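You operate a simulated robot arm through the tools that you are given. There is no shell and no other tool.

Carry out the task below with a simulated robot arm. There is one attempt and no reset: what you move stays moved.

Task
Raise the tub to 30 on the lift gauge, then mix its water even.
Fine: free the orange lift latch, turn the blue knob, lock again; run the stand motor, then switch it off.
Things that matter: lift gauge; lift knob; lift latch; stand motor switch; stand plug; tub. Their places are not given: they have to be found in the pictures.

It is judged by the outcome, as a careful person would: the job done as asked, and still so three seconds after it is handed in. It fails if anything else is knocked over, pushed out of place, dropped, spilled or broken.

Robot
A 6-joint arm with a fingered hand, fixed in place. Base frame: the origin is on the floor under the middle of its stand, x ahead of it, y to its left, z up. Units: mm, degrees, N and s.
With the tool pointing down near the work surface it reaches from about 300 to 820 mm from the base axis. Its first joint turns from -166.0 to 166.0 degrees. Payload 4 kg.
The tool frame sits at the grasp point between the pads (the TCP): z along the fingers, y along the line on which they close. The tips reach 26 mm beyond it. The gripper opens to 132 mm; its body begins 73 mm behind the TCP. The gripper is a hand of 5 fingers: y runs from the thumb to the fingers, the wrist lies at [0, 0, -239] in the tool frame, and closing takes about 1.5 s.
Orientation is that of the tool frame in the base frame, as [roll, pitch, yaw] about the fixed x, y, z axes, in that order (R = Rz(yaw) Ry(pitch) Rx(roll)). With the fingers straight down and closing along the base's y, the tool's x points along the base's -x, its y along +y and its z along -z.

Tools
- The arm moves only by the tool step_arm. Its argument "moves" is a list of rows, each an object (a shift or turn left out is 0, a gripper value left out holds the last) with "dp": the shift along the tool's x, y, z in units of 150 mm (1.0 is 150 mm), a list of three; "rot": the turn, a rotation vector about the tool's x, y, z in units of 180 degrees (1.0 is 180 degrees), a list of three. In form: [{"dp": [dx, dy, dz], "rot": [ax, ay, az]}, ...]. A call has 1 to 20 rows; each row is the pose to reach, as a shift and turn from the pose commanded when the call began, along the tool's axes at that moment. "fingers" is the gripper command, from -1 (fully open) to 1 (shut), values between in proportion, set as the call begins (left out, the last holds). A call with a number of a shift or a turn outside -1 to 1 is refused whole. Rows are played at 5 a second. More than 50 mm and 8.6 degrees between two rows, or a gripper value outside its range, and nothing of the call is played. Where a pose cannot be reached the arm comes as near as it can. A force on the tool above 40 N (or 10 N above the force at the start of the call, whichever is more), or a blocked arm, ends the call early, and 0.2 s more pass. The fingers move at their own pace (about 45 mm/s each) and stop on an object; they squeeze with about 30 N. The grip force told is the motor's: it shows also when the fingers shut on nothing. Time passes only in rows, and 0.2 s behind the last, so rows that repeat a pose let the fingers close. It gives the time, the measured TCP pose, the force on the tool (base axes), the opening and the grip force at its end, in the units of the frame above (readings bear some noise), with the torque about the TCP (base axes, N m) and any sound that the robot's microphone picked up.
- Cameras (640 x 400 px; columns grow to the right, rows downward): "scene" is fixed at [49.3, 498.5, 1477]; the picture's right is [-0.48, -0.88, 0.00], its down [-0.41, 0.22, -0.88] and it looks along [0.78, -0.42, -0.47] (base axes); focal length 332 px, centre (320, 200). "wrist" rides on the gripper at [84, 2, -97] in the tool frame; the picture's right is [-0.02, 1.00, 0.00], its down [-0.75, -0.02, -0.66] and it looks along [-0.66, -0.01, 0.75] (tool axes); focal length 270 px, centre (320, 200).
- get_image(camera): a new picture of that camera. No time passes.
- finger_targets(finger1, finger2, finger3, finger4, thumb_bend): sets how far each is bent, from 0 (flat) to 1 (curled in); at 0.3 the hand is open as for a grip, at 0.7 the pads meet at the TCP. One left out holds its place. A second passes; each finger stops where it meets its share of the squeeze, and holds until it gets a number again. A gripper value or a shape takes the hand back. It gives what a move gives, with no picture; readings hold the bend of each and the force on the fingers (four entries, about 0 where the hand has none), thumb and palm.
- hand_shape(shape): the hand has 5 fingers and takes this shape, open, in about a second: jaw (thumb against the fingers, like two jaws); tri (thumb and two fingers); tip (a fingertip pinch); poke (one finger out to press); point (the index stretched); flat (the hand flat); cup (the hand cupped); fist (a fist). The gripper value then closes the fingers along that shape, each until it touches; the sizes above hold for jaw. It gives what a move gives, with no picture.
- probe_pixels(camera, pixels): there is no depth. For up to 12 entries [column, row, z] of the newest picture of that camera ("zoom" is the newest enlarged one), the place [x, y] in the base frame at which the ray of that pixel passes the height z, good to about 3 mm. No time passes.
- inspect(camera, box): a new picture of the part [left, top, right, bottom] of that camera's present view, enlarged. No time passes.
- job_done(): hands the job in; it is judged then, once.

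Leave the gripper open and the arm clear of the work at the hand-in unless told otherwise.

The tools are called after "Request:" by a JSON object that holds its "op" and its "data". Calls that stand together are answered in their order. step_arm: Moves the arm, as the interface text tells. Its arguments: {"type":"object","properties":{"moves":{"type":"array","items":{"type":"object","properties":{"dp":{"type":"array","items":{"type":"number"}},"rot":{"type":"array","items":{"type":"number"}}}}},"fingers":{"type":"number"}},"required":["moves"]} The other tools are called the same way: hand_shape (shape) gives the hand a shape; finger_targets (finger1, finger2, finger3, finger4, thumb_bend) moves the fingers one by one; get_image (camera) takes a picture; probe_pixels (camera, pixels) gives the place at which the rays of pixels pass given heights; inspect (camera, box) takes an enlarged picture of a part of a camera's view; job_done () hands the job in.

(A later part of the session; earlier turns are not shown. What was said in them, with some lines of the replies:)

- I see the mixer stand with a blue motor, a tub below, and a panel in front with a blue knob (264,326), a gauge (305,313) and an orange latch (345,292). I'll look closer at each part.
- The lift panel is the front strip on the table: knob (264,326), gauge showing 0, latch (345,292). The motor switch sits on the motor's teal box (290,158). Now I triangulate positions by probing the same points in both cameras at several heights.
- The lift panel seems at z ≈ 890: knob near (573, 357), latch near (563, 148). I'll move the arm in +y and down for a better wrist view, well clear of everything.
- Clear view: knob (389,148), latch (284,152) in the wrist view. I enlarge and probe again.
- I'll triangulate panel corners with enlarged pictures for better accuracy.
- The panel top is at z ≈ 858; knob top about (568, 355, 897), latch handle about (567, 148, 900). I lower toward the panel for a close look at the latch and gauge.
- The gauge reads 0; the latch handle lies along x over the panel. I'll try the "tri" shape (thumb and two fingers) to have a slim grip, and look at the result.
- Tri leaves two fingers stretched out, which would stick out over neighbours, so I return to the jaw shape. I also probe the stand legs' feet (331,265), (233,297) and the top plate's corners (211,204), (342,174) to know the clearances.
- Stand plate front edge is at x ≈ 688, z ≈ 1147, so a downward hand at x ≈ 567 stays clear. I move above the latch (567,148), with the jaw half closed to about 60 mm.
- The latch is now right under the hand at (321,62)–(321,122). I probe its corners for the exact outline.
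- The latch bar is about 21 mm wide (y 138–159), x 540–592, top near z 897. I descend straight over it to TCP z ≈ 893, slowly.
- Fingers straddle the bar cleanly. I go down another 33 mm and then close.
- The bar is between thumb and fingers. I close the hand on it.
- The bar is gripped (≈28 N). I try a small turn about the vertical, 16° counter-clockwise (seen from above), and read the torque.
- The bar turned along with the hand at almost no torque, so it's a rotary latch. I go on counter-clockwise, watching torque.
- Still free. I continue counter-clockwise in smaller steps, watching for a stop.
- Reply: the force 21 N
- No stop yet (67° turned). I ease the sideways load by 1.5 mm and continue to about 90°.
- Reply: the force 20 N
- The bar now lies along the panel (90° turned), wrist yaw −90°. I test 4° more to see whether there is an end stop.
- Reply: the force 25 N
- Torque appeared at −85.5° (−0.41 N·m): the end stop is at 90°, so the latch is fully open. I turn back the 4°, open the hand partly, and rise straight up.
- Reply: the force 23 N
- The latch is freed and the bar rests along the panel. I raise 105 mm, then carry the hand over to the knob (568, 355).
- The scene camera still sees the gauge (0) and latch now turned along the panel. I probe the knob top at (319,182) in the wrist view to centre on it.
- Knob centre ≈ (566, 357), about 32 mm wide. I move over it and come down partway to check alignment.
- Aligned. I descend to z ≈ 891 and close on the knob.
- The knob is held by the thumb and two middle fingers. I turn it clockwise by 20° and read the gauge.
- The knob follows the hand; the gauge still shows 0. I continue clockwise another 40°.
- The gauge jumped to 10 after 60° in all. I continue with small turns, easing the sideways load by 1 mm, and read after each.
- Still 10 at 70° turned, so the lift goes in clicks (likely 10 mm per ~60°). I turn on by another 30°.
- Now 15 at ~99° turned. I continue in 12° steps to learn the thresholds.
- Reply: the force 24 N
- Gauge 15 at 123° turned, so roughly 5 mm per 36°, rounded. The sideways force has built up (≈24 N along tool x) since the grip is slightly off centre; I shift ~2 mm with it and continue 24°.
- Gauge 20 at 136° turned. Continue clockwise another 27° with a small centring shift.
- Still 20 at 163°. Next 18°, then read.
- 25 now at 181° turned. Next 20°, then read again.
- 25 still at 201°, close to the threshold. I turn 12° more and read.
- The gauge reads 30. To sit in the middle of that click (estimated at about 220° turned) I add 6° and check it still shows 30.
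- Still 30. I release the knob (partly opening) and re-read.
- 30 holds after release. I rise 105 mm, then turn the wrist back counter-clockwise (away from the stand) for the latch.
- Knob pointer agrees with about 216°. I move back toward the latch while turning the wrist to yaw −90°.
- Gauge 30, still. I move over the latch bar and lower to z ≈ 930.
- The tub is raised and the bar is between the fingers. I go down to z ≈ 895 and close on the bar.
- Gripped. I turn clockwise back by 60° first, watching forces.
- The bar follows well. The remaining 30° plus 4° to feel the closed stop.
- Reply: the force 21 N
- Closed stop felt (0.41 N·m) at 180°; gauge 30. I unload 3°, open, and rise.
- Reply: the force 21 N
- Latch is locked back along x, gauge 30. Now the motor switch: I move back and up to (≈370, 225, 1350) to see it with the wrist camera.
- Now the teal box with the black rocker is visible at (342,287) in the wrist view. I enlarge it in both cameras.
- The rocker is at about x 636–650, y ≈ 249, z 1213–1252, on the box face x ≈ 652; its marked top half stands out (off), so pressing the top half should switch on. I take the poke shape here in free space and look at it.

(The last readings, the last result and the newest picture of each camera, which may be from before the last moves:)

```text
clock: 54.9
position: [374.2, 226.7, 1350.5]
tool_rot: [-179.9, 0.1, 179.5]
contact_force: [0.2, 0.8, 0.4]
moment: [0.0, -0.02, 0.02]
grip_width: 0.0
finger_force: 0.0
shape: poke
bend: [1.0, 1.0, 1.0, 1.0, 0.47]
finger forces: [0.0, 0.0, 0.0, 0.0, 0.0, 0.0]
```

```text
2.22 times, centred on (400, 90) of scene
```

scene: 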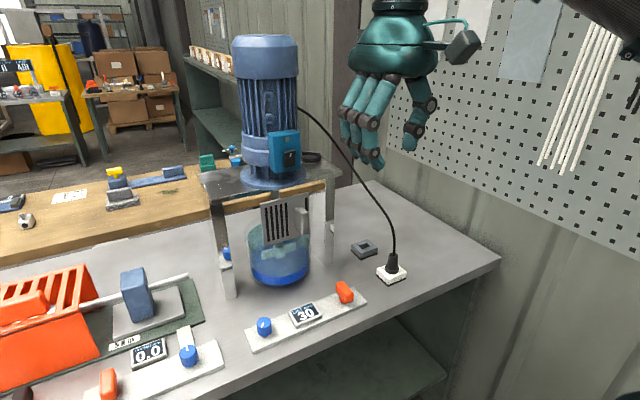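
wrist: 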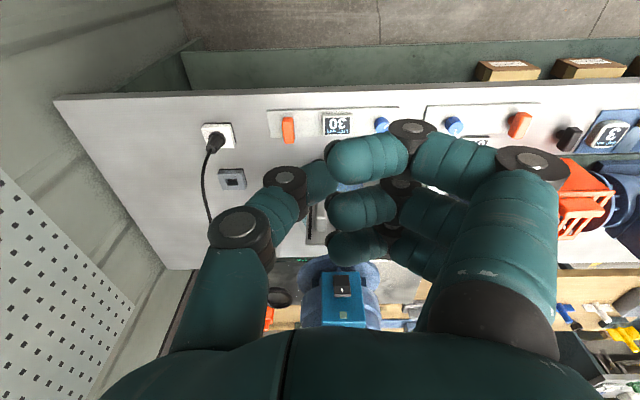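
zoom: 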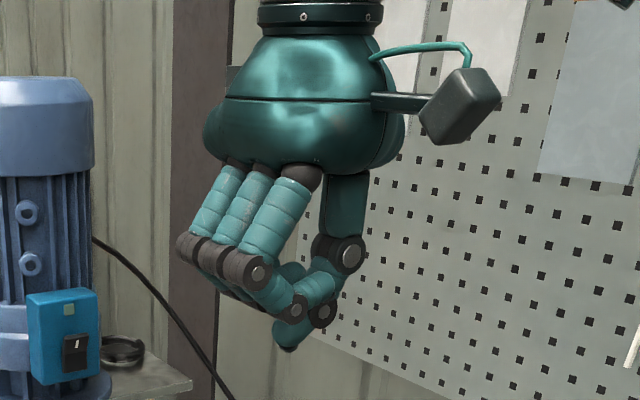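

In poke the thumb is the one sticking out. I compare with the "point" shape (index stretched).

Request:
{"op": "hand_shape", "data": {"shape": "point"}}

Request:
{"op": "get_image", "data": {"camera": "wrist"}}

Request:
{"op": "inspect", "data": {"camera": "scene", "box": [310, 0, 490, 180]}}

```text
clock: 55.8
position: [372.6, 225.9, 1351.4]
tool_rot: [180.0, 0.2, 179.5]
contact_force: [-0.3, -0.5, 0.2]
moment: [-0.02, 0.01, -0.01]
grip_width: 126.0
finger_force: 0.0
shape: point
bend: [0.28, 1.0, 1.0, 1.0, 0.55]
finger forces: [0.0, 0.1, 0.0, 0.1, 0.0, 0.0]
```

```text
taken
```

wrist: 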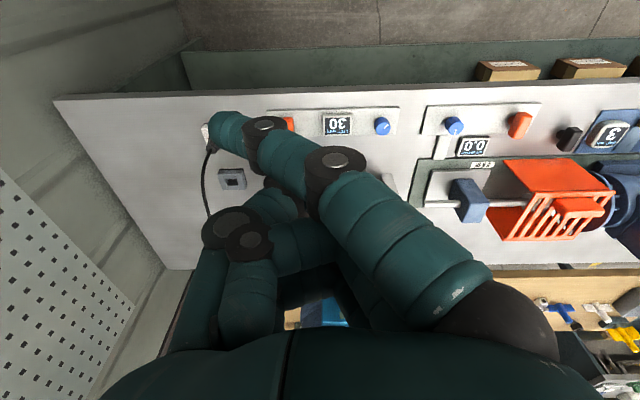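

```text
2.22 times, centred on (400, 90) of scene
```

zoom: 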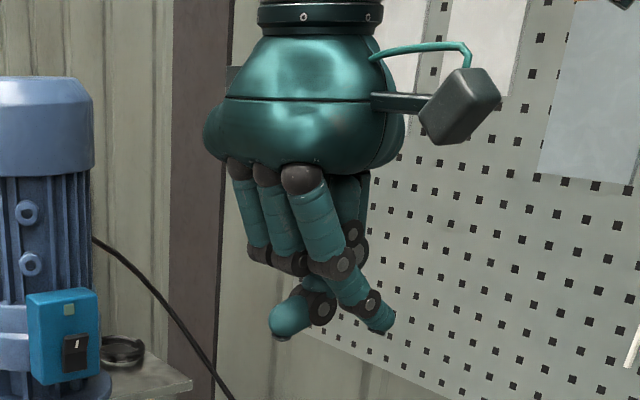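

The index still bends inward because of the earlier gripper value. I open with value −1 to stretch it.

Request:
{"op": "step_arm", "data": {"moves": [{"dp": [0, 0, 0]}, {"dp": [0, 0, 0]}, {"dp": [0, 0, 0]}, {"dp": [0, 0, 0]}, {"dp": [0, 0, 0]}], "fingers": -1}}

Request:
{"op": "get_image", "data": {"camera": "wrist"}}

Request:
{"op": "inspect", "data": {"camera": "scene", "box": [310, 0, 490, 180]}}

```text
clock: 57.0
position: [373.0, 226.7, 1351.7]
tool_rot: [-180.0, 0.1, 179.3]
contact_force: [0.0, -0.3, -0.3]
moment: [-0.02, -0.02, -0.01]
grip_width: 126.3
finger_force: 0.1
shape: point
bend: [0.28, 1.0, 1.0, 1.0, 0.55]
finger forces: [0.0, 0.0, 0.0, 0.0, 0.1, 0.0]
```

```text
taken
```

wrist: 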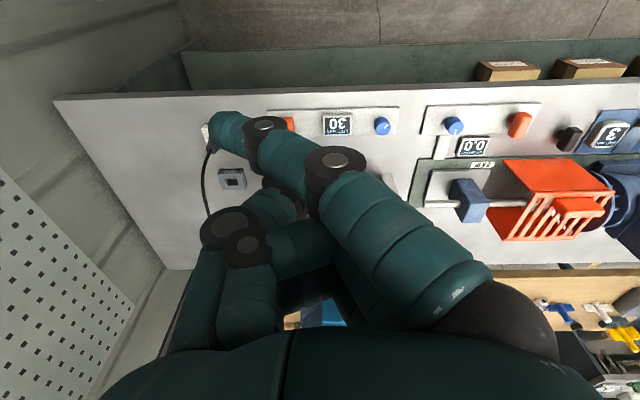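

```text
2.22 times, centred on (400, 90) of scene
```

zoom: 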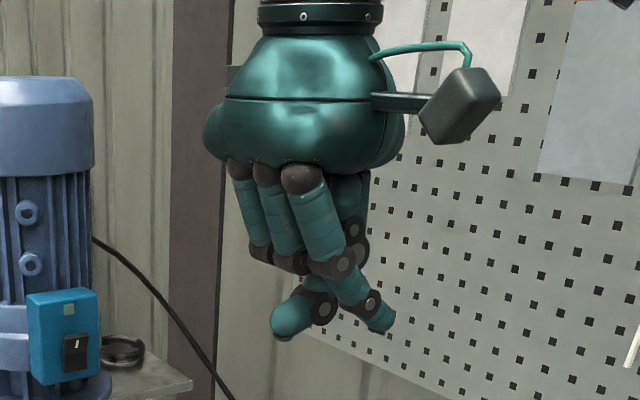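

Neither shape gives one clear protruding fingertip near the axis, so I'll build one: index at 0.65, the other fingers curled, thumb flat. I check how it looks.

Request:
{"op": "finger_targets", "data": {"finger1": 0.65, "finger2": 1.0, "finger3": 1.0, "finger4": 1.0, "thumb_bend": 0.0}}

Request:
{"op": "get_image", "data": {"camera": "wrist"}}

Request:
{"op": "inspect", "data": {"camera": "scene", "box": [310, 0, 490, 180]}}

```text
clock: 58.0
position: [373.1, 226.9, 1351.4]
tool_rot: [-179.8, 0.1, 179.5]
contact_force: [-0.2, -0.6, 0.3]
moment: [-0.03, 0.0, 0.05]
grip_width: 99.0
finger_force: 0.0
shape: fingers
bend: [0.65, 1.0, 1.0, 1.0, 0.01]
finger forces: [0.0, 0.0, 0.0, 0.1, 0.0, 0.0]
```

```text
taken
```

wrist: 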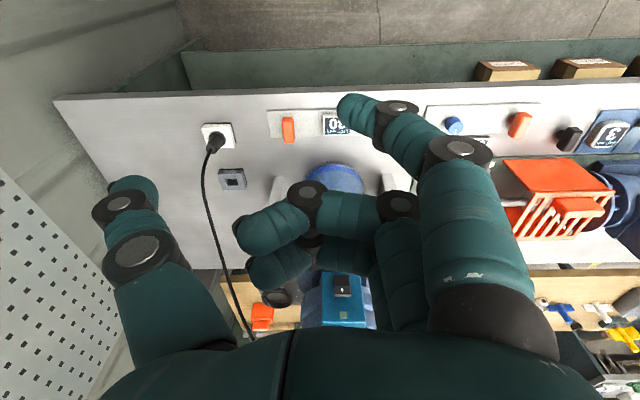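

```text
2.22 times, centred on (400, 90) of scene
```

zoom: 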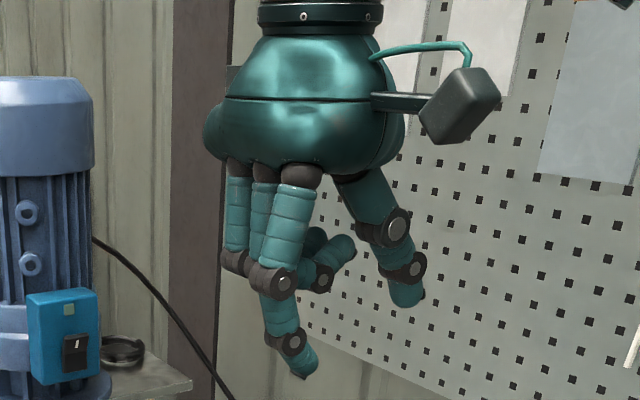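

The index tip now sticks out clearly, at about (34, 14, 32) in the tool frame. I lower the arm to (320, 235, 1040) still pointing down, then swing the hand about the wrist to point forward.

Request:
{"op": "step_arm", "data": {"moves": [{"dp": [0.07, 0.01, 0.2]}, {"dp": [0.14, 0.02, 0.4]}, {"dp": [0.21, 0.03, 0.6]}, {"dp": [0.28, 0.045, 0.8]}, {"dp": [0.353, 0.057, 1]}]}}

Request:
{"op": "step_arm", "data": {"moves": [{"dp": [0, 0, 0.2]}, {"dp": [0, 0, 0.4]}, {"dp": [0, 0, 0.6]}, {"dp": [0, 0, 0.8]}, {"dp": [0, 0, 1]}]}}

Request:
{"op": "get_image", "data": {"camera": "scene"}}

```text
clock: 59.2
position: [320.6, 235.1, 1202.1]
tool_rot: [-179.9, 0.1, 179.3]
contact_force: [0.2, 0.4, 0.3]
moment: [0.0, 0.01, -0.02]
grip_width: 99.3
finger_force: 0.1
shape: fingers
bend: [0.65, 1.0, 1.0, 1.0, 0.01]
finger forces: [0.1, 0.1, 0.1, 0.1, 0.1, 0.0]
```

```text
clock: 60.4
position: [321.3, 236.0, 1052.1]
tool_rot: [-179.9, 0.1, 179.4]
contact_force: [0.1, 0.4, -0.2]
moment: [0.01, -0.02, 0.01]
grip_width: 99.4
finger_force: 0.0
shape: fingers
bend: [0.65, 1.0, 1.0, 1.0, 0.01]
finger forces: [0.0, 0.0, 0.0, 0.0, 0.0, 0.0]
```

```text
taken
```

scene: 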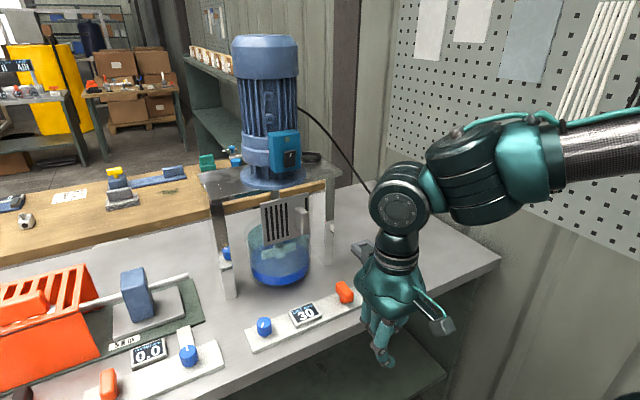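

Now the first 30° of the swing about the wrist.

Request:
{"op": "step_arm", "data": {"moves": [{"dp": [-0.208, 0, -0.0136], "rot": [0, -0.0417, 0]}, {"dp": [-0.412, 0, -0.0543], "rot": [0, -0.0833, 0]}, {"dp": [-0.61, 0, -0.1213], "rot": [0, -0.125, 0]}, {"dp": [-0.797, 0, -0.2135], "rot": [0, -0.1667, 0]}]}}

Request:
{"op": "get_image", "data": {"camera": "scene"}}

Request:
{"op": "get_image", "data": {"camera": "wrist"}}

```text
clock: 61.4
position: [440.4, 234.0, 1083.5]
tool_rot: [-179.8, 30.3, 179.5]
contact_force: [-0.1, -0.1, 0.2]
moment: [-0.03, 0.02, -0.01]
grip_width: 99.6
finger_force: 0.0
shape: fingers
bend: [0.65, 1.0, 1.0, 1.0, 0.01]
finger forces: [0.0, 0.0, 0.0, 0.1, 0.1, 0.1]
```

```text
taken
```

scene: 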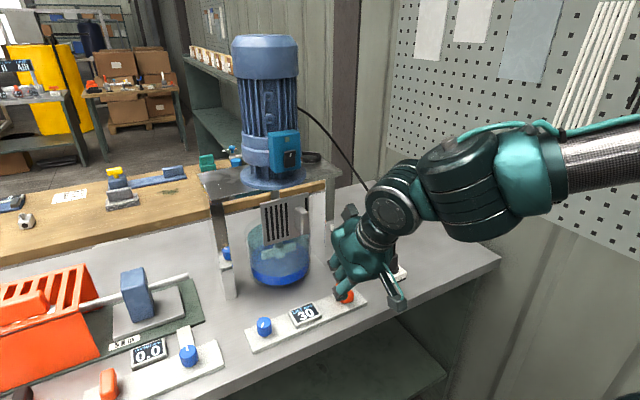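

```text
taken
```

wrist: 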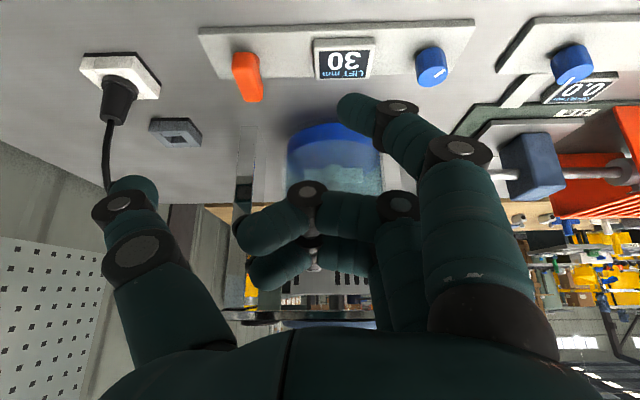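

Request:
{"op": "step_arm", "data": {"moves": [{"dp": [-0.208, 0, -0.0136], "rot": [0, -0.0417, 0]}, {"dp": [-0.412, 0, -0.0543], "rot": [0, -0.0833, 0]}, {"dp": [-0.61, 0, -0.1213], "rot": [0, -0.125, 0]}, {"dp": [-0.797, 0, -0.2135], "rot": [0, -0.1667, 0]}]}}

Request:
{"op": "get_image", "data": {"camera": "scene"}}

Request:
{"op": "get_image", "data": {"camera": "wrist"}}

```text
clock: 62.4
position: [527.3, 234.2, 1172.1]
tool_rot: [-179.7, 60.1, 179.5]
contact_force: [-0.2, -0.9, -0.2]
moment: [0.01, 0.0, 0.01]
grip_width: 99.2
finger_force: 0.1
shape: fingers
bend: [0.65, 1.0, 1.0, 1.0, 0.01]
finger forces: [0.0, 0.0, 0.0, 0.0, 0.0, 0.1]
```

```text
taken
```

scene: 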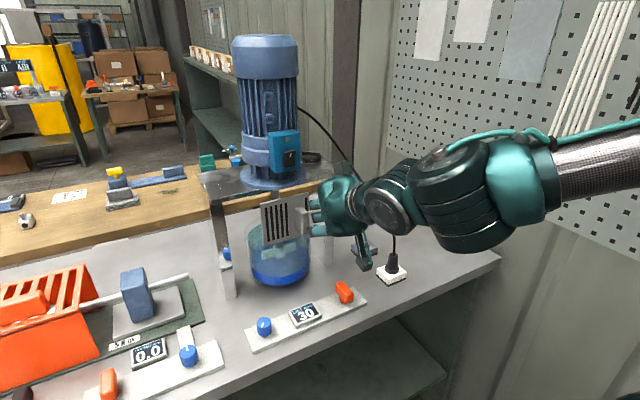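

```text
taken
```

wrist: 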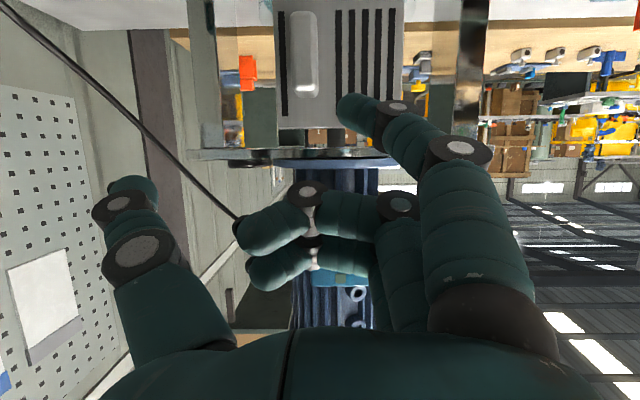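

Request:
{"op": "step_arm", "data": {"moves": [{"dp": [-0.208, 0, -0.0136], "rot": [0, -0.0417, 0]}, {"dp": [-0.412, 0, -0.0543], "rot": [0, -0.0833, 0]}, {"dp": [-0.61, 0, -0.1213], "rot": [0, -0.125, 0]}, {"dp": [-0.797, 0, -0.2135], "rot": [0, -0.1667, 0]}]}}

Request:
{"op": "get_image", "data": {"camera": "scene"}}

Request:
{"op": "get_image", "data": {"camera": "wrist"}}

Request:
{"op": "inspect", "data": {"camera": "scene", "box": [240, 110, 360, 210]}}

```text
clock: 63.4
position: [559.3, 232.6, 1291.4]
tool_rot: [-27.0, 89.8, -27.7]
contact_force: [0.0, 0.0, 0.3]
moment: [0.0, 0.01, 0.0]
grip_width: 99.7
finger_force: 0.1
shape: fingers
bend: [0.65, 1.0, 1.0, 1.0, 0.01]
finger forces: [0.0, 0.1, 0.0, 0.0, 0.1, 0.0]
```

```text
taken
```

scene: 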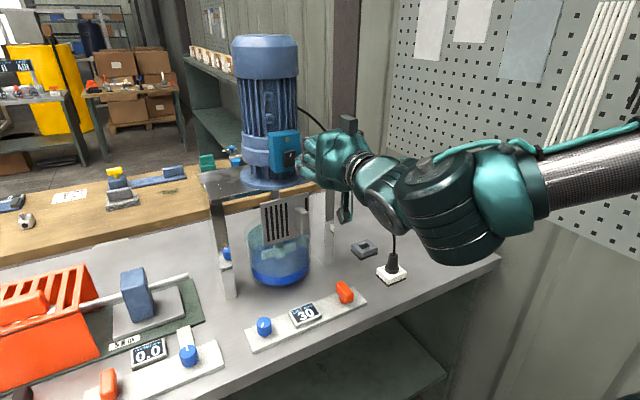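

```text
taken
```

wrist: 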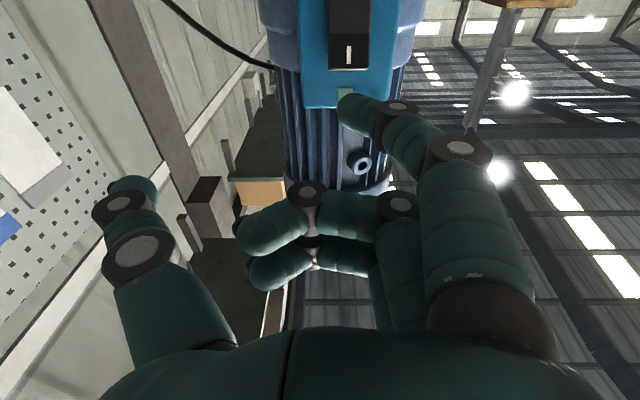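

```text
4.00 times, centred on (300, 160) of scene
```

zoom: 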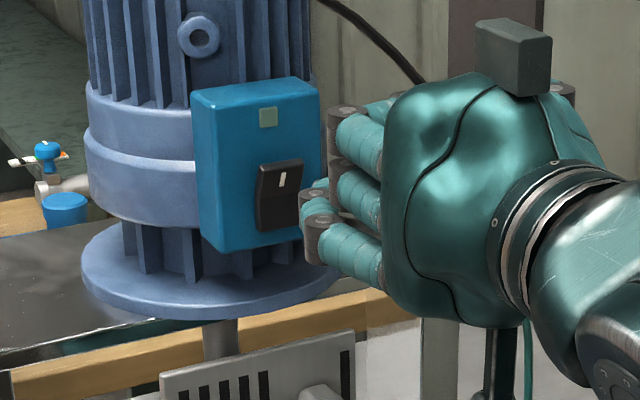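

The rocker's mark appears at (348,52) in the wrist view, consistent with (636, 250, 1246). I align the index tip with the upper half (down 11 mm, left 3 mm) and advance 25 mm.

Request:
{"op": "step_arm", "data": {"moves": [{"dp": [0.073, 0.023, 0]}, {"dp": [0.073, 0.023, 0.08]}, {"dp": [0.073, 0.023, 0.165]}]}}

Request:
{"op": "get_image", "data": {"camera": "wrist"}}

Request:
{"op": "inspect", "data": {"camera": "scene", "box": [250, 120, 330, 190]}}

```text
clock: 64.2
position: [584.9, 237.3, 1280.7]
tool_rot: [-31.6, 89.8, -32.3]
contact_force: [-0.2, 0.3, 0.4]
moment: [0.0, 0.0, -0.01]
grip_width: 99.5
finger_force: 0.0
shape: fingers
bend: [0.65, 1.0, 1.0, 1.0, 0.01]
finger forces: [0.0, 0.0, 0.0, 0.0, 0.0, 0.1]
```

```text
taken
```

wrist: 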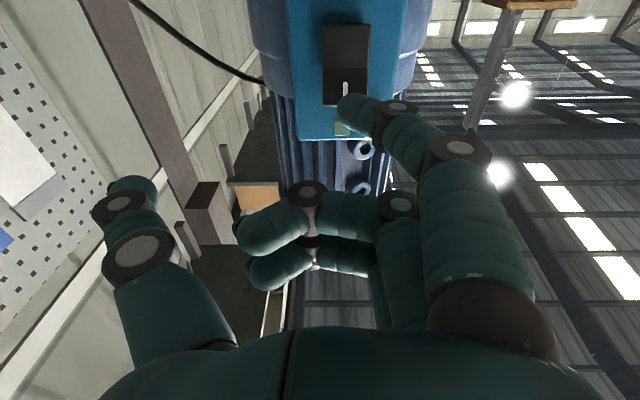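

```text
5.71 times, centred on (290, 155) of scene
```

zoom: 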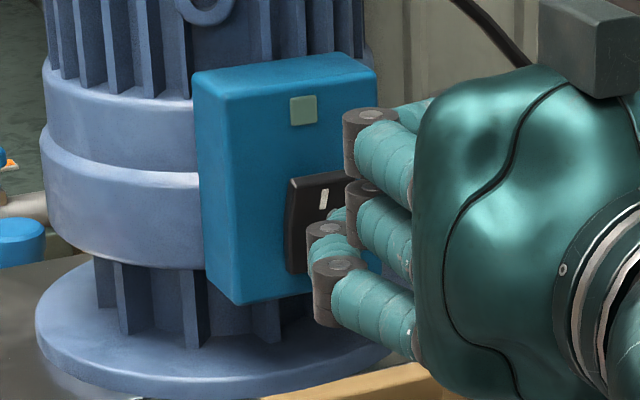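

The fingertip lines up with the marked upper half. I advance slowly, 12 mm first.

Request:
{"op": "step_arm", "data": {"moves": [{"dp": [0, 0, 0.02]}, {"dp": [0, 0, 0.04]}, {"dp": [0, 0, 0.06]}, {"dp": [0, 0, 0.08]}]}}

Request:
{"op": "step_arm", "data": {"moves": [{"dp": [0, 0, 0.013]}, {"dp": [0, 0, 0.027]}]}}

Request:
{"op": "get_image", "data": {"camera": "wrist"}}

Request:
{"op": "inspect", "data": {"camera": "scene", "box": [250, 120, 330, 190]}}

```text
clock: 65.2
position: [596.3, 237.0, 1279.5]
tool_rot: [-39.1, 89.8, -39.6]
contact_force: [-0.4, 0.6, 0.3]
moment: [-0.02, -0.02, -0.04]
grip_width: 99.5
finger_force: 0.0
shape: fingers
bend: [0.65, 1.0, 1.0, 1.0, 0.01]
finger forces: [0.0, 0.0, 0.1, 0.0, 0.0, 0.1]
```

```text
clock: 65.8
position: [600.2, 236.4, 1279.7]
tool_rot: [-32.6, 89.9, -33.1]
contact_force: [0.9, 0.0, -0.7]
moment: [0.02, -0.04, -0.07]
grip_width: 99.1
finger_force: 0.1
shape: fingers
bend: [0.65, 1.0, 1.0, 1.0, 0.01]
finger forces: [0.0, 0.0, 0.1, 0.0, 0.0, 0.1]
```

```text
taken
```

wrist: 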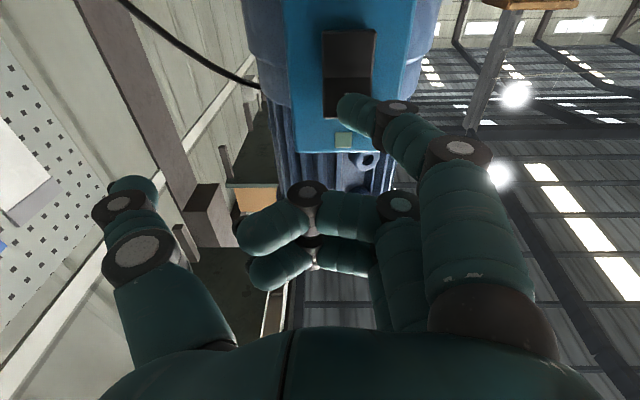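

```text
5.71 times, centred on (290, 155) of scene
```

zoom: 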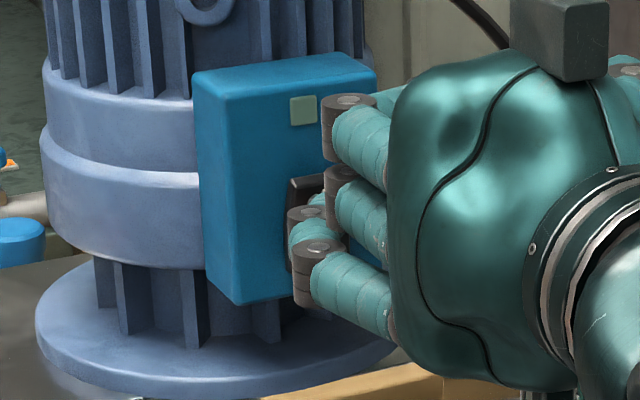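

No contact yet; the tip covers the mark. I advance in 1.5 mm steps.

Request:
{"op": "step_arm", "data": {"moves": [{"dp": [0, 0, 0.01]}, {"dp": [0, 0, 0.02]}, {"dp": [0, 0, 0.03]}, {"dp": [0, 0, 0.04]}]}}

Request:
{"op": "get_image", "data": {"camera": "wrist"}}

Request:
{"op": "inspect", "data": {"camera": "scene", "box": [250, 120, 330, 190]}}

```text
clock: 66.8
position: [606.3, 236.9, 1280.2]
tool_rot: [-40.3, 90.0, -40.9]
contact_force: [-0.2, 0.0, 0.8]
moment: [0.0, 0.04, 0.02]
grip_width: 99.3
finger_force: 0.1
shape: fingers
bend: [0.65, 1.0, 1.0, 1.0, 0.01]
finger forces: [0.0, 0.0, 0.0, 0.1, 0.0, 0.1]
```

```text
taken
```

wrist: 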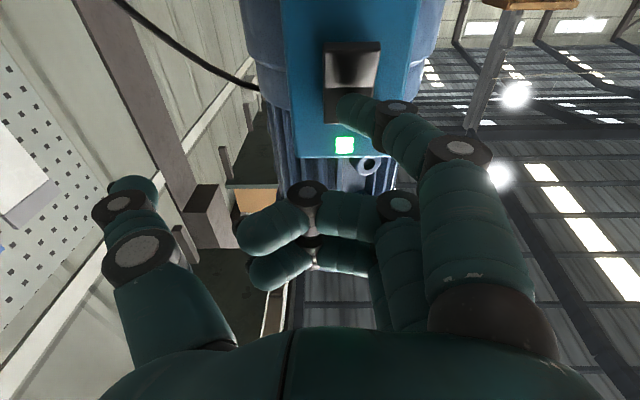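

```text
5.71 times, centred on (290, 155) of scene
```

zoom: 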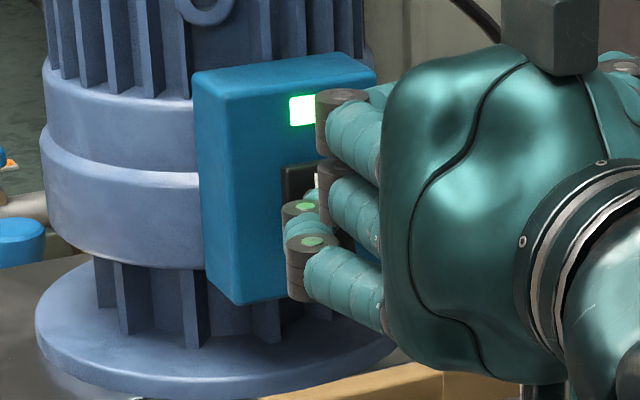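

The lamp lit green and the rocker flipped: the motor is on. I back off 30 mm and watch the tub.

Request:
{"op": "step_arm", "data": {"moves": [{"dp": [0, 0, -0.07]}, {"dp": [0, 0, -0.14]}, {"dp": [0, 0, -0.2]}]}}

Request:
{"op": "get_image", "data": {"camera": "scene"}}

Request:
{"op": "inspect", "data": {"camera": "scene", "box": [210, 190, 350, 300]}}

Request:
{"op": "get_image", "data": {"camera": "wrist"}}

```text
clock: 67.6
position: [577.6, 236.6, 1280.1]
tool_rot: [-39.9, 89.8, -40.5]
contact_force: [0.4, -0.4, -0.8]
moment: [-0.03, -0.02, 0.03]
grip_width: 99.1
finger_force: 0.0
shape: fingers
bend: [0.65, 1.0, 1.0, 1.0, 0.01]
finger forces: [0.1, 0.1, 0.0, 0.0, 0.1, 0.0]
```

```text
taken
```

scene: 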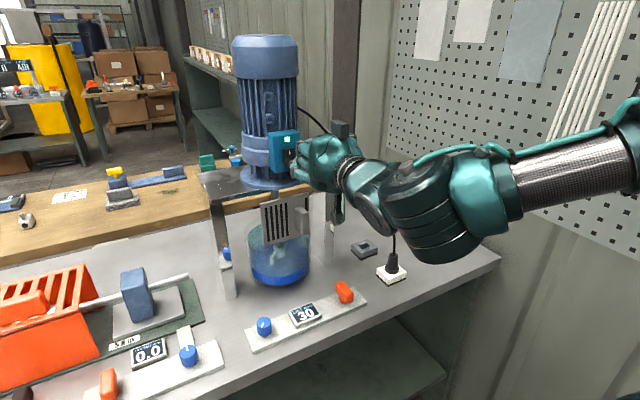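

```text
3.64 times, centred on (280, 245) of scene
```

zoom: 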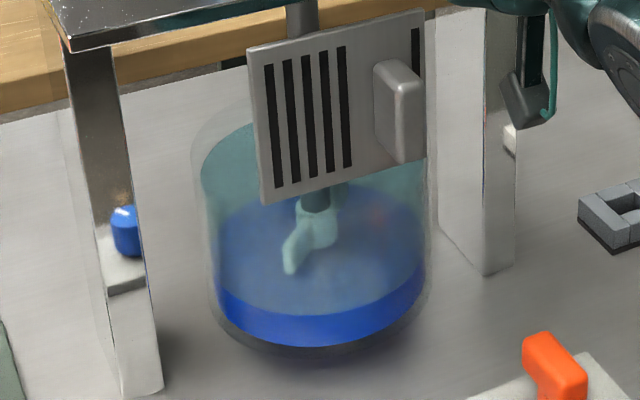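

```text
taken
```

wrist: 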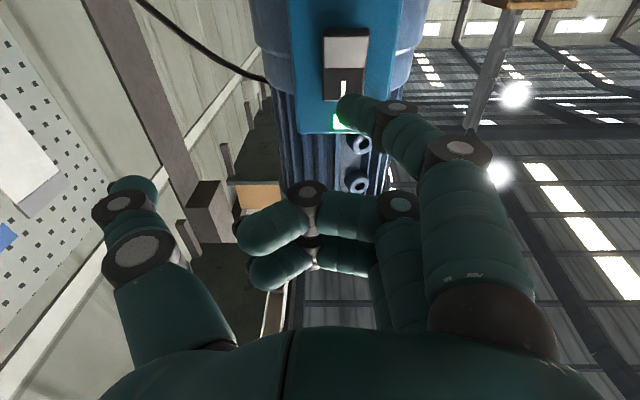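

The impeller is turning; the strong blue layer is still at the bottom. While it mixes, I lower the fingertip in line with the rocker's lower half (26 mm down) and wait.

Request:
{"op": "step_arm", "data": {"moves": [{"dp": [0.08, 0, 0]}, {"dp": [0.17, 0, 0]}, {"dp": [0.17, 0, 0]}, {"dp": [0.17, 0, 0]}, {"dp": [0.17, 0, 0]}, {"dp": [0.17, 0, 0]}, {"dp": [0.17, 0, 0]}, {"dp": [0.17, 0, 0]}, {"dp": [0.17, 0, 0]}, {"dp": [0.17, 0, 0]}, {"dp": [0.17, 0, 0]}, {"dp": [0.17, 0, 0]}, {"dp": [0.17, 0, 0]}, {"dp": [0.17, 0, 0]}, {"dp": [0.17, 0, 0]}]}}

Request:
{"op": "inspect", "data": {"camera": "scene", "box": [210, 190, 350, 300]}}

Request:
{"op": "get_image", "data": {"camera": "wrist"}}

Request:
{"op": "inspect", "data": {"camera": "scene", "box": [250, 120, 330, 190]}}

```text
clock: 70.8
position: [576.0, 236.0, 1255.9]
tool_rot: [-36.9, 89.8, -37.4]
contact_force: [1.7, -0.8, 0.0]
moment: [0.02, 0.02, 0.02]
grip_width: 98.9
finger_force: 0.0
shape: fingers
bend: [0.65, 1.0, 1.0, 1.0, 0.01]
finger forces: [0.0, 0.0, 0.0, 0.0, 0.0, 0.1]
```

```text
3.64 times, centred on (280, 245) of scene
```

zoom: 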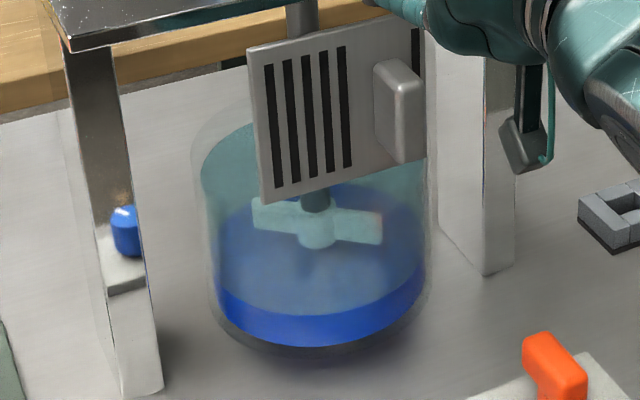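

```text
taken
```

wrist: 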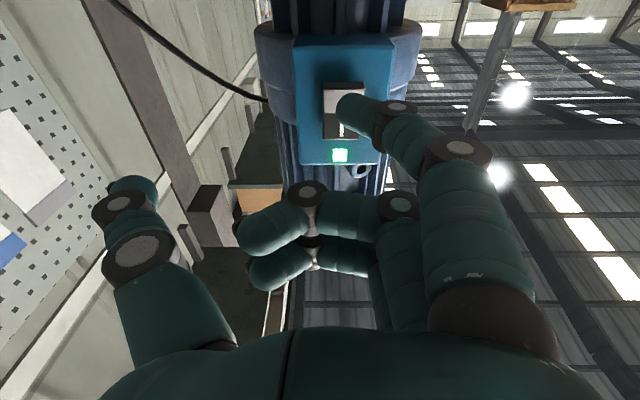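

```text
5.71 times, centred on (290, 155) of scene
```

zoom: 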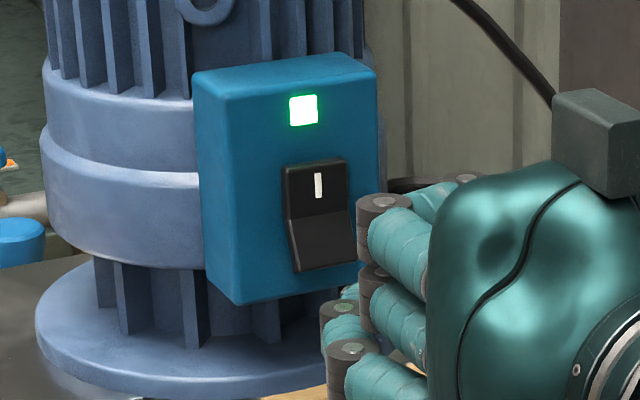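

Not visibly more even after ~3 s. I wait on, 4 s at a time, comparing the tub's colour.

Request:
{"op": "step_arm", "data": {"moves": [{"dp": [0, 0, 0]}, {"dp": [0, 0, 0]}, {"dp": [0, 0, 0]}, {"dp": [0, 0, 0]}, {"dp": [0, 0, 0]}, {"dp": [0, 0, 0]}, {"dp": [0, 0, 0]}, {"dp": [0, 0, 0]}, {"dp": [0, 0, 0]}, {"dp": [0, 0, 0]}, {"dp": [0, 0, 0]}, {"dp": [0, 0, 0]}, {"dp": [0, 0, 0]}, {"dp": [0, 0, 0]}, {"dp": [0, 0, 0]}, {"dp": [0, 0, 0]}, {"dp": [0, 0, 0]}, {"dp": [0, 0, 0]}, {"dp": [0, 0, 0]}, {"dp": [0, 0, 0]}]}}

Request:
{"op": "inspect", "data": {"camera": "scene", "box": [210, 190, 350, 300]}}

```text
clock: 75.0
position: [577.0, 237.1, 1254.9]
tool_rot: [-36.3, 89.8, -36.9]
contact_force: [-0.9, -0.2, 0.1]
moment: [0.0, -0.01, 0.01]
grip_width: 99.0
finger_force: 0.1
shape: fingers
bend: [0.65, 1.0, 1.0, 1.0, 0.01]
finger forces: [0.0, 0.0, 0.0, 0.0, 0.0, 0.0]
```

```text
3.64 times, centred on (280, 245) of scene
```

zoom: 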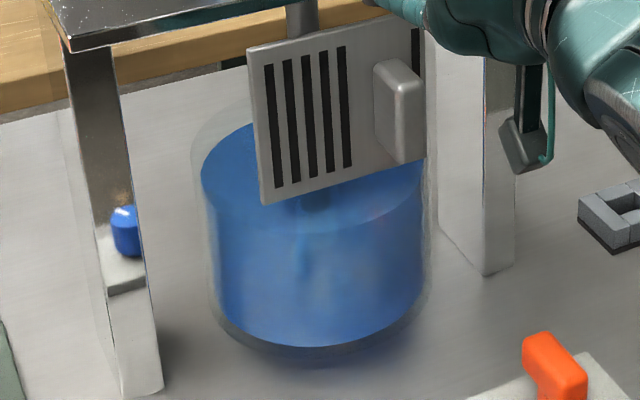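

The water turned a uniform blue. I wait 3 more seconds to be sure it is fully even.

Request:
{"op": "step_arm", "data": {"moves": [{"dp": [0, 0, 0]}, {"dp": [0, 0, 0]}, {"dp": [0, 0, 0]}, {"dp": [0, 0, 0]}, {"dp": [0, 0, 0]}, {"dp": [0, 0, 0]}, {"dp": [0, 0, 0]}, {"dp": [0, 0, 0]}, {"dp": [0, 0, 0]}, {"dp": [0, 0, 0]}, {"dp": [0, 0, 0]}, {"dp": [0, 0, 0]}, {"dp": [0, 0, 0]}, {"dp": [0, 0, 0]}, {"dp": [0, 0, 0]}]}}

Request:
{"op": "inspect", "data": {"camera": "scene", "box": [210, 190, 350, 300]}}

Request:
{"op": "inspect", "data": {"camera": "wrist", "box": [280, 30, 440, 180]}}

```text
clock: 78.2
position: [576.7, 236.0, 1255.1]
tool_rot: [-37.4, 89.9, -37.9]
contact_force: [-0.1, -0.2, -0.7]
moment: [-0.01, 0.0, 0.01]
grip_width: 99.1
finger_force: 0.0
shape: fingers
bend: [0.65, 1.0, 1.0, 1.0, 0.01]
finger forces: [0.1, 0.0, 0.0, 0.0, 0.0, 0.0]
```

```text
3.64 times, centred on (280, 245) of scene
```

zoom: 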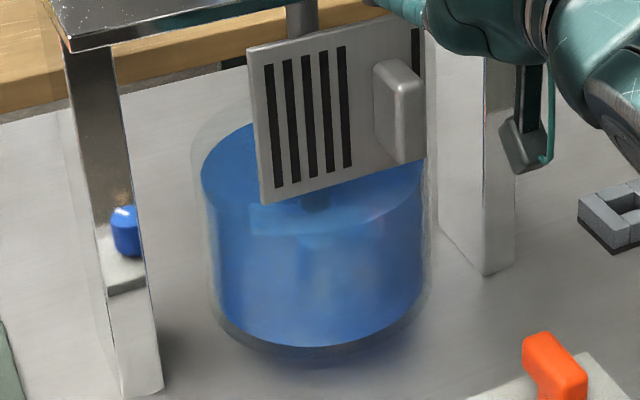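

```text
2.67 times, centred on (360, 105) of wrist
```

zoom: 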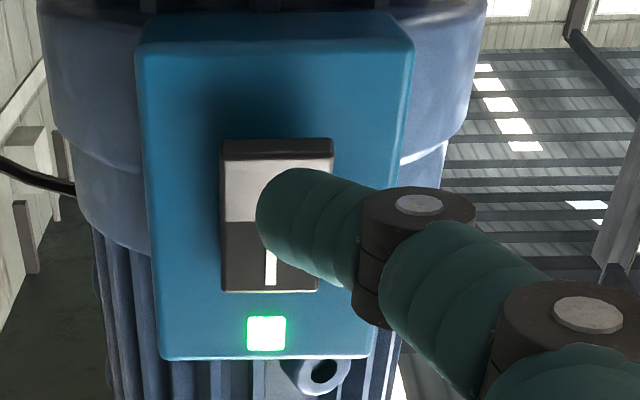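

The colour is unchanged: evenly mixed. Now I switch off by pressing the lower half. I raise the tip 4 mm to be safely inside the lower half and advance 20 mm.

Request:
{"op": "step_arm", "data": {"moves": [{"dp": [-0.027, 0, 0.0]}, {"dp": [-0.027, 0, 0.05]}, {"dp": [-0.027, 0, 0.1]}, {"dp": [-0.027, 0, 0.14]}]}}

Request:
{"op": "inspect", "data": {"camera": "wrist", "box": [280, 30, 440, 180]}}

Request:
{"op": "inspect", "data": {"camera": "scene", "box": [250, 120, 330, 190]}}

```text
clock: 79.2
position: [596.8, 235.7, 1258.4]
tool_rot: [-55.5, 89.9, -56.1]
contact_force: [-0.1, -0.5, 0.5]
moment: [-0.01, -0.02, -0.01]
grip_width: 99.2
finger_force: 0.1
shape: fingers
bend: [0.65, 1.0, 1.0, 1.0, 0.01]
finger forces: [0.0, 0.0, 0.1, 0.0, 0.0, 0.0]
```

```text
2.67 times, centred on (360, 105) of wrist
```

zoom: 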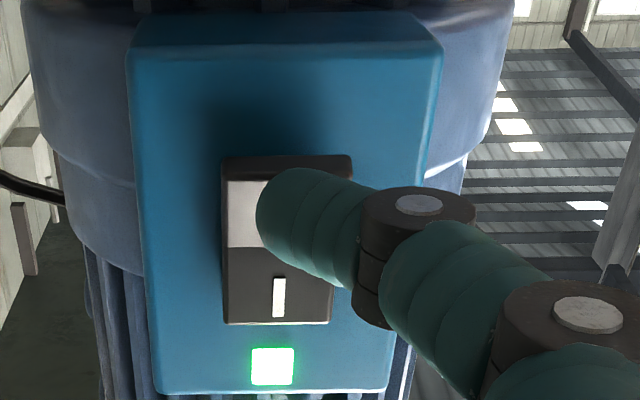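

```text
5.71 times, centred on (290, 155) of scene
```

zoom: 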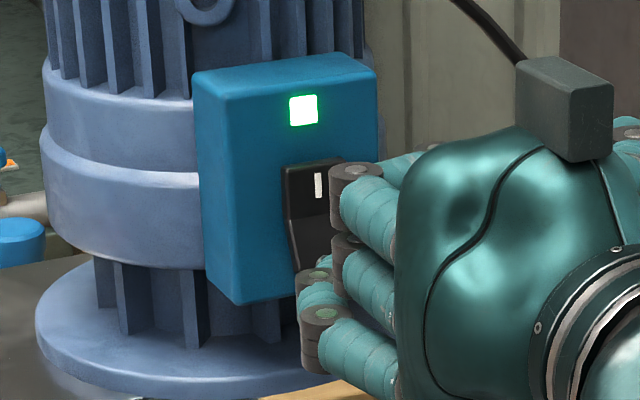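

The tip is in front of the lower half (hinge line at row 248 of the zoom, tip around 215). I press in 1.5 mm steps.

Request:
{"op": "step_arm", "data": {"moves": [{"dp": [0, 0, 0.01]}, {"dp": [0, 0, 0.02]}, {"dp": [0, 0, 0.03]}, {"dp": [0, 0, 0.04]}, {"dp": [0, 0, 0.05]}, {"dp": [0, 0, 0.06]}]}}

Request:
{"op": "inspect", "data": {"camera": "wrist", "box": [280, 30, 440, 180]}}

Request:
{"op": "inspect", "data": {"camera": "scene", "box": [250, 120, 330, 190]}}

```text
clock: 80.6
position: [606.9, 236.8, 1259.1]
tool_rot: [-29.5, 89.8, -30.1]
contact_force: [-0.2, 0.4, 1.0]
moment: [0.02, 0.0, 0.03]
grip_width: 98.7
finger_force: 0.0
shape: fingers
bend: [0.65, 1.0, 1.0, 1.0, 0.01]
finger forces: [0.1, 0.0, 0.0, 0.0, 0.0, 0.0]
```

```text
2.67 times, centred on (360, 105) of wrist
```

zoom: 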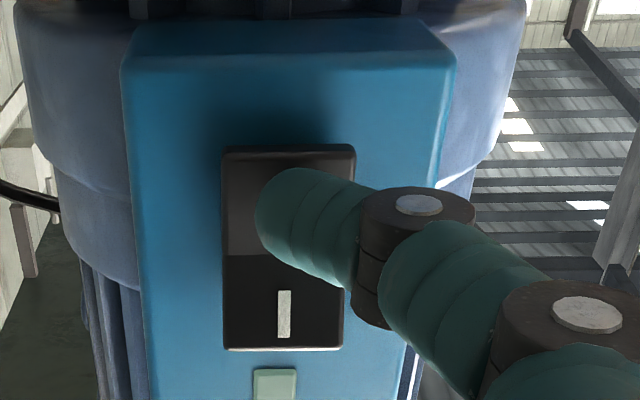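

```text
5.71 times, centred on (290, 155) of scene
```

zoom: 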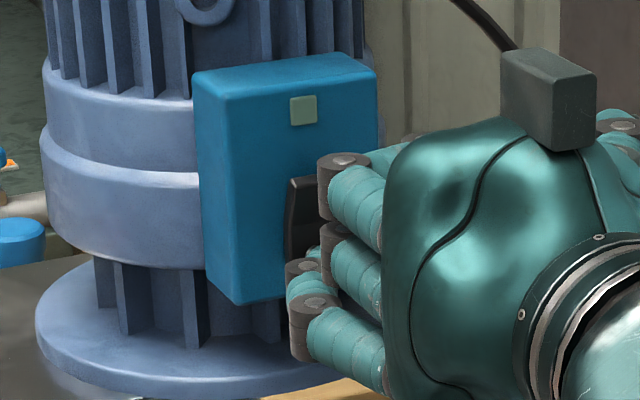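

The lamp is out and the rocker flipped back: the motor is off. I back straight off 60 mm.

Request:
{"op": "step_arm", "data": {"moves": [{"dp": [0, 0, -0.1]}, {"dp": [0, 0, -0.25]}, {"dp": [0, 0, -0.4]}]}}

Request:
{"op": "get_image", "data": {"camera": "scene"}}

Request:
{"op": "inspect", "data": {"camera": "scene", "box": [250, 120, 330, 190]}}

```text
clock: 81.4
position: [546.1, 236.7, 1260.5]
tool_rot: [-32.6, 89.9, -33.1]
contact_force: [0.1, 0.8, 0.0]
moment: [0.01, -0.01, 0.0]
grip_width: 98.9
finger_force: 0.1
shape: fingers
bend: [0.65, 1.0, 1.0, 1.0, 0.01]
finger forces: [0.0, 0.1, 0.0, 0.0, 0.0, 0.0]
```

```text
taken
```

scene: 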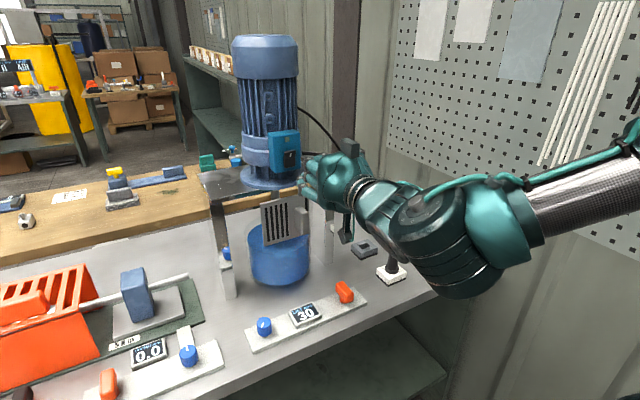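

```text
5.71 times, centred on (290, 155) of scene
```

zoom: 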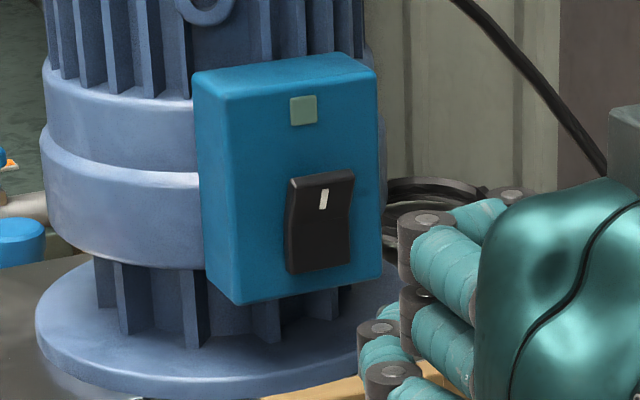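

Motor off, rocker back in its original state. I swing the hand back down about the wrist (reverse of before) and away.

Request:
{"op": "step_arm", "data": {"moves": [{"dp": [0.208, 0, -0.0136], "rot": [0, 0.0417, 0]}, {"dp": [0.412, 0, -0.0543], "rot": [0, 0.0833, 0]}, {"dp": [0.61, 0, -0.1213], "rot": [0, 0.125, 0]}, {"dp": [0.797, 0, -0.2135], "rot": [0, 0.1667, 0]}]}}

Request:
{"op": "step_arm", "data": {"moves": [{"dp": [0.208, 0, -0.0136], "rot": [0, 0.0417, 0]}, {"dp": [0.412, 0, -0.0543], "rot": [0, 0.0833, 0]}, {"dp": [0.61, 0, -0.1213], "rot": [0, 0.125, 0]}, {"dp": [0.797, 0, -0.2135], "rot": [0, 0.1667, 0]}]}}

Request:
{"op": "step_arm", "data": {"moves": [{"dp": [0.208, 0, -0.0136], "rot": [0, 0.0417, 0]}, {"dp": [0.412, 0, -0.0543], "rot": [0, 0.0833, 0]}, {"dp": [0.61, 0, -0.1213], "rot": [0, 0.125, 0]}, {"dp": [0.797, 0, -0.2135], "rot": [0, 0.1667, 0]}]}}

Request:
{"op": "get_image", "data": {"camera": "scene"}}

```text
clock: 82.4
position: [515.6, 238.6, 1139.9]
tool_rot: [-179.8, 60.0, 179.5]
contact_force: [-0.2, 0.2, 0.5]
moment: [-0.01, 0.03, 0.0]
grip_width: 99.0
finger_force: 0.1
shape: fingers
bend: [0.65, 1.0, 1.0, 1.0, 0.01]
finger forces: [0.0, 0.0, 0.0, 0.0, 0.0, 0.0]
```

```text
clock: 83.4
position: [427.7, 239.5, 1051.6]
tool_rot: [180.0, 30.0, 179.5]
contact_force: [-0.3, 0.1, -0.5]
moment: [-0.06, 0.03, -0.03]
grip_width: 99.0
finger_force: 0.1
shape: fingers
bend: [0.65, 1.0, 1.0, 1.0, 0.01]
finger forces: [0.0, 0.1, 0.0, 0.1, 0.1, 0.1]
```

```text
clock: 84.4
position: [307.1, 239.7, 1019.4]
tool_rot: [-180.0, 0.0, 179.6]
contact_force: [-0.2, 0.1, 0.2]
moment: [-0.05, 0.04, 0.0]
grip_width: 99.0
finger_force: 0.0
shape: fingers
bend: [0.65, 1.0, 1.0, 1.0, 0.01]
finger forces: [0.0, 0.1, 0.1, 0.0, 0.1, 0.0]
```

```text
taken
```

scene: 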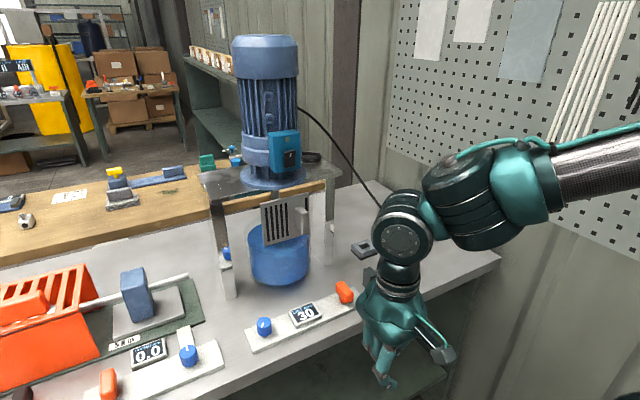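

I raise the arm clear, put the hand back to the open jaw, then check everything one last time.

Request:
{"op": "step_arm", "data": {"moves": [{"dp": [0, 0, -0.2]}, {"dp": [0, 0, -0.4]}, {"dp": [0, 0, -0.6]}, {"dp": [0, 0, -0.8]}, {"dp": [0, 0, -1]}]}}

Request:
{"op": "hand_shape", "data": {"shape": "jaw"}}

Request:
{"op": "step_arm", "data": {"moves": [{"dp": [0, 0, -0.2]}, {"dp": [0, 0, -0.4]}, {"dp": [0, 0, -0.6]}, {"dp": [0, 0, -0.8]}, {"dp": [0, 0, -1]}], "fingers": -1}}

Request:
{"op": "get_image", "data": {"camera": "scene"}}

Request:
{"op": "inspect", "data": {"camera": "scene", "box": [220, 210, 420, 360]}}

Request:
{"op": "get_image", "data": {"camera": "wrist"}}

```text
clock: 85.6
position: [308.0, 236.9, 1170.4]
tool_rot: [-179.9, 0.0, 179.5]
contact_force: [0.9, 0.4, 0.0]
moment: [-0.01, -0.04, 0.01]
grip_width: 98.8
finger_force: 0.1
shape: fingers
bend: [0.65, 1.0, 1.0, 1.0, 0.01]
finger forces: [0.0, 0.1, 0.1, 0.0, 0.0, 0.0]
```

```text
clock: 86.5
position: [307.5, 239.5, 1170.4]
tool_rot: [-179.9, 0.0, 179.4]
contact_force: [-0.3, -0.6, 0.1]
moment: [0.0, -0.01, -0.06]
grip_width: 132.1
finger_force: 0.0
shape: jaw
bend: [0.3, 0.3, 0.3, 0.3, 0.3]
finger forces: [0.0, 0.0, 0.0, 0.0, 0.0, 0.0]
```

```text
clock: 87.7
position: [308.1, 240.3, 1319.8]
tool_rot: [-179.9, 0.2, 179.5]
contact_force: [0.6, 0.3, -0.5]
moment: [0.02, 0.04, 0.01]
grip_width: 132.1
finger_force: 0.0
shape: jaw
bend: [0.3, 0.3, 0.3, 0.3, 0.3]
finger forces: [0.0, 0.1, 0.0, 0.1, 0.0, 0.0]
```

```text
taken
```

scene: 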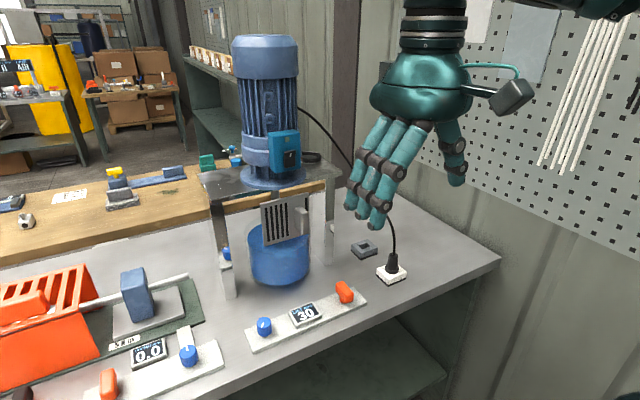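

```text
2.67 times, centred on (320, 285) of scene
```

zoom: 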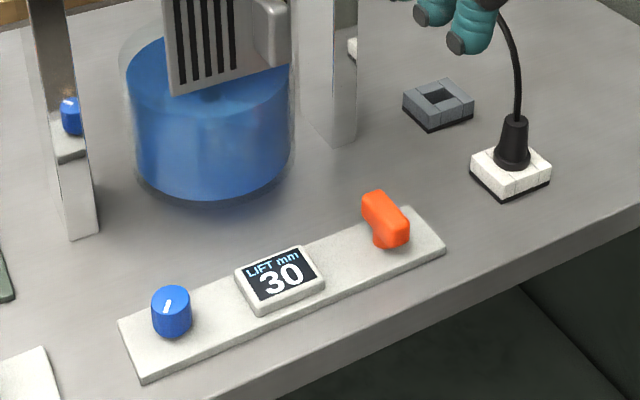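

```text
taken
```

wrist: 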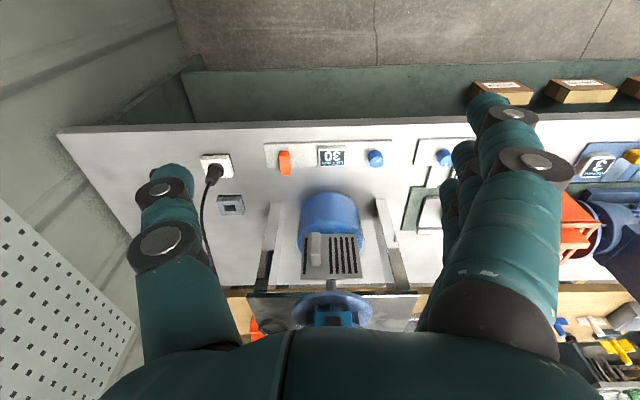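

Everything is as asked:
- The gauge reads 30 and the latch is locked along x as at the start.
- The water is an even blue.
- The lamp is out and the motor is off.
- The plug and tub are in place.
- The hand is open and clear.

I hand in the job.

Request:
{"op": "job_done", "data": {}}

```text
The job is handed in.
```

The tub is raised to 30 on the lift gauge, its water is mixed to an even blue, and I handed the job in.

- **Lift:** I freed the orange latch, turned the blue knob clockwise until the gauge showed 30, and turned the latch back until it hit its closed stop. The gauge still read 30 afterwards.
- **Mixing:** I ran the stand motor for about 14 seconds. The water had turned one uniform blue partway through and did not change after that.
- **Motor:** It is switched off; the lamp is out and the switch is back in its starting position.
- **Everything else:** The plug is still in its socket, I saw nothing knocked or spilled, and the hand is open and clear of the work.
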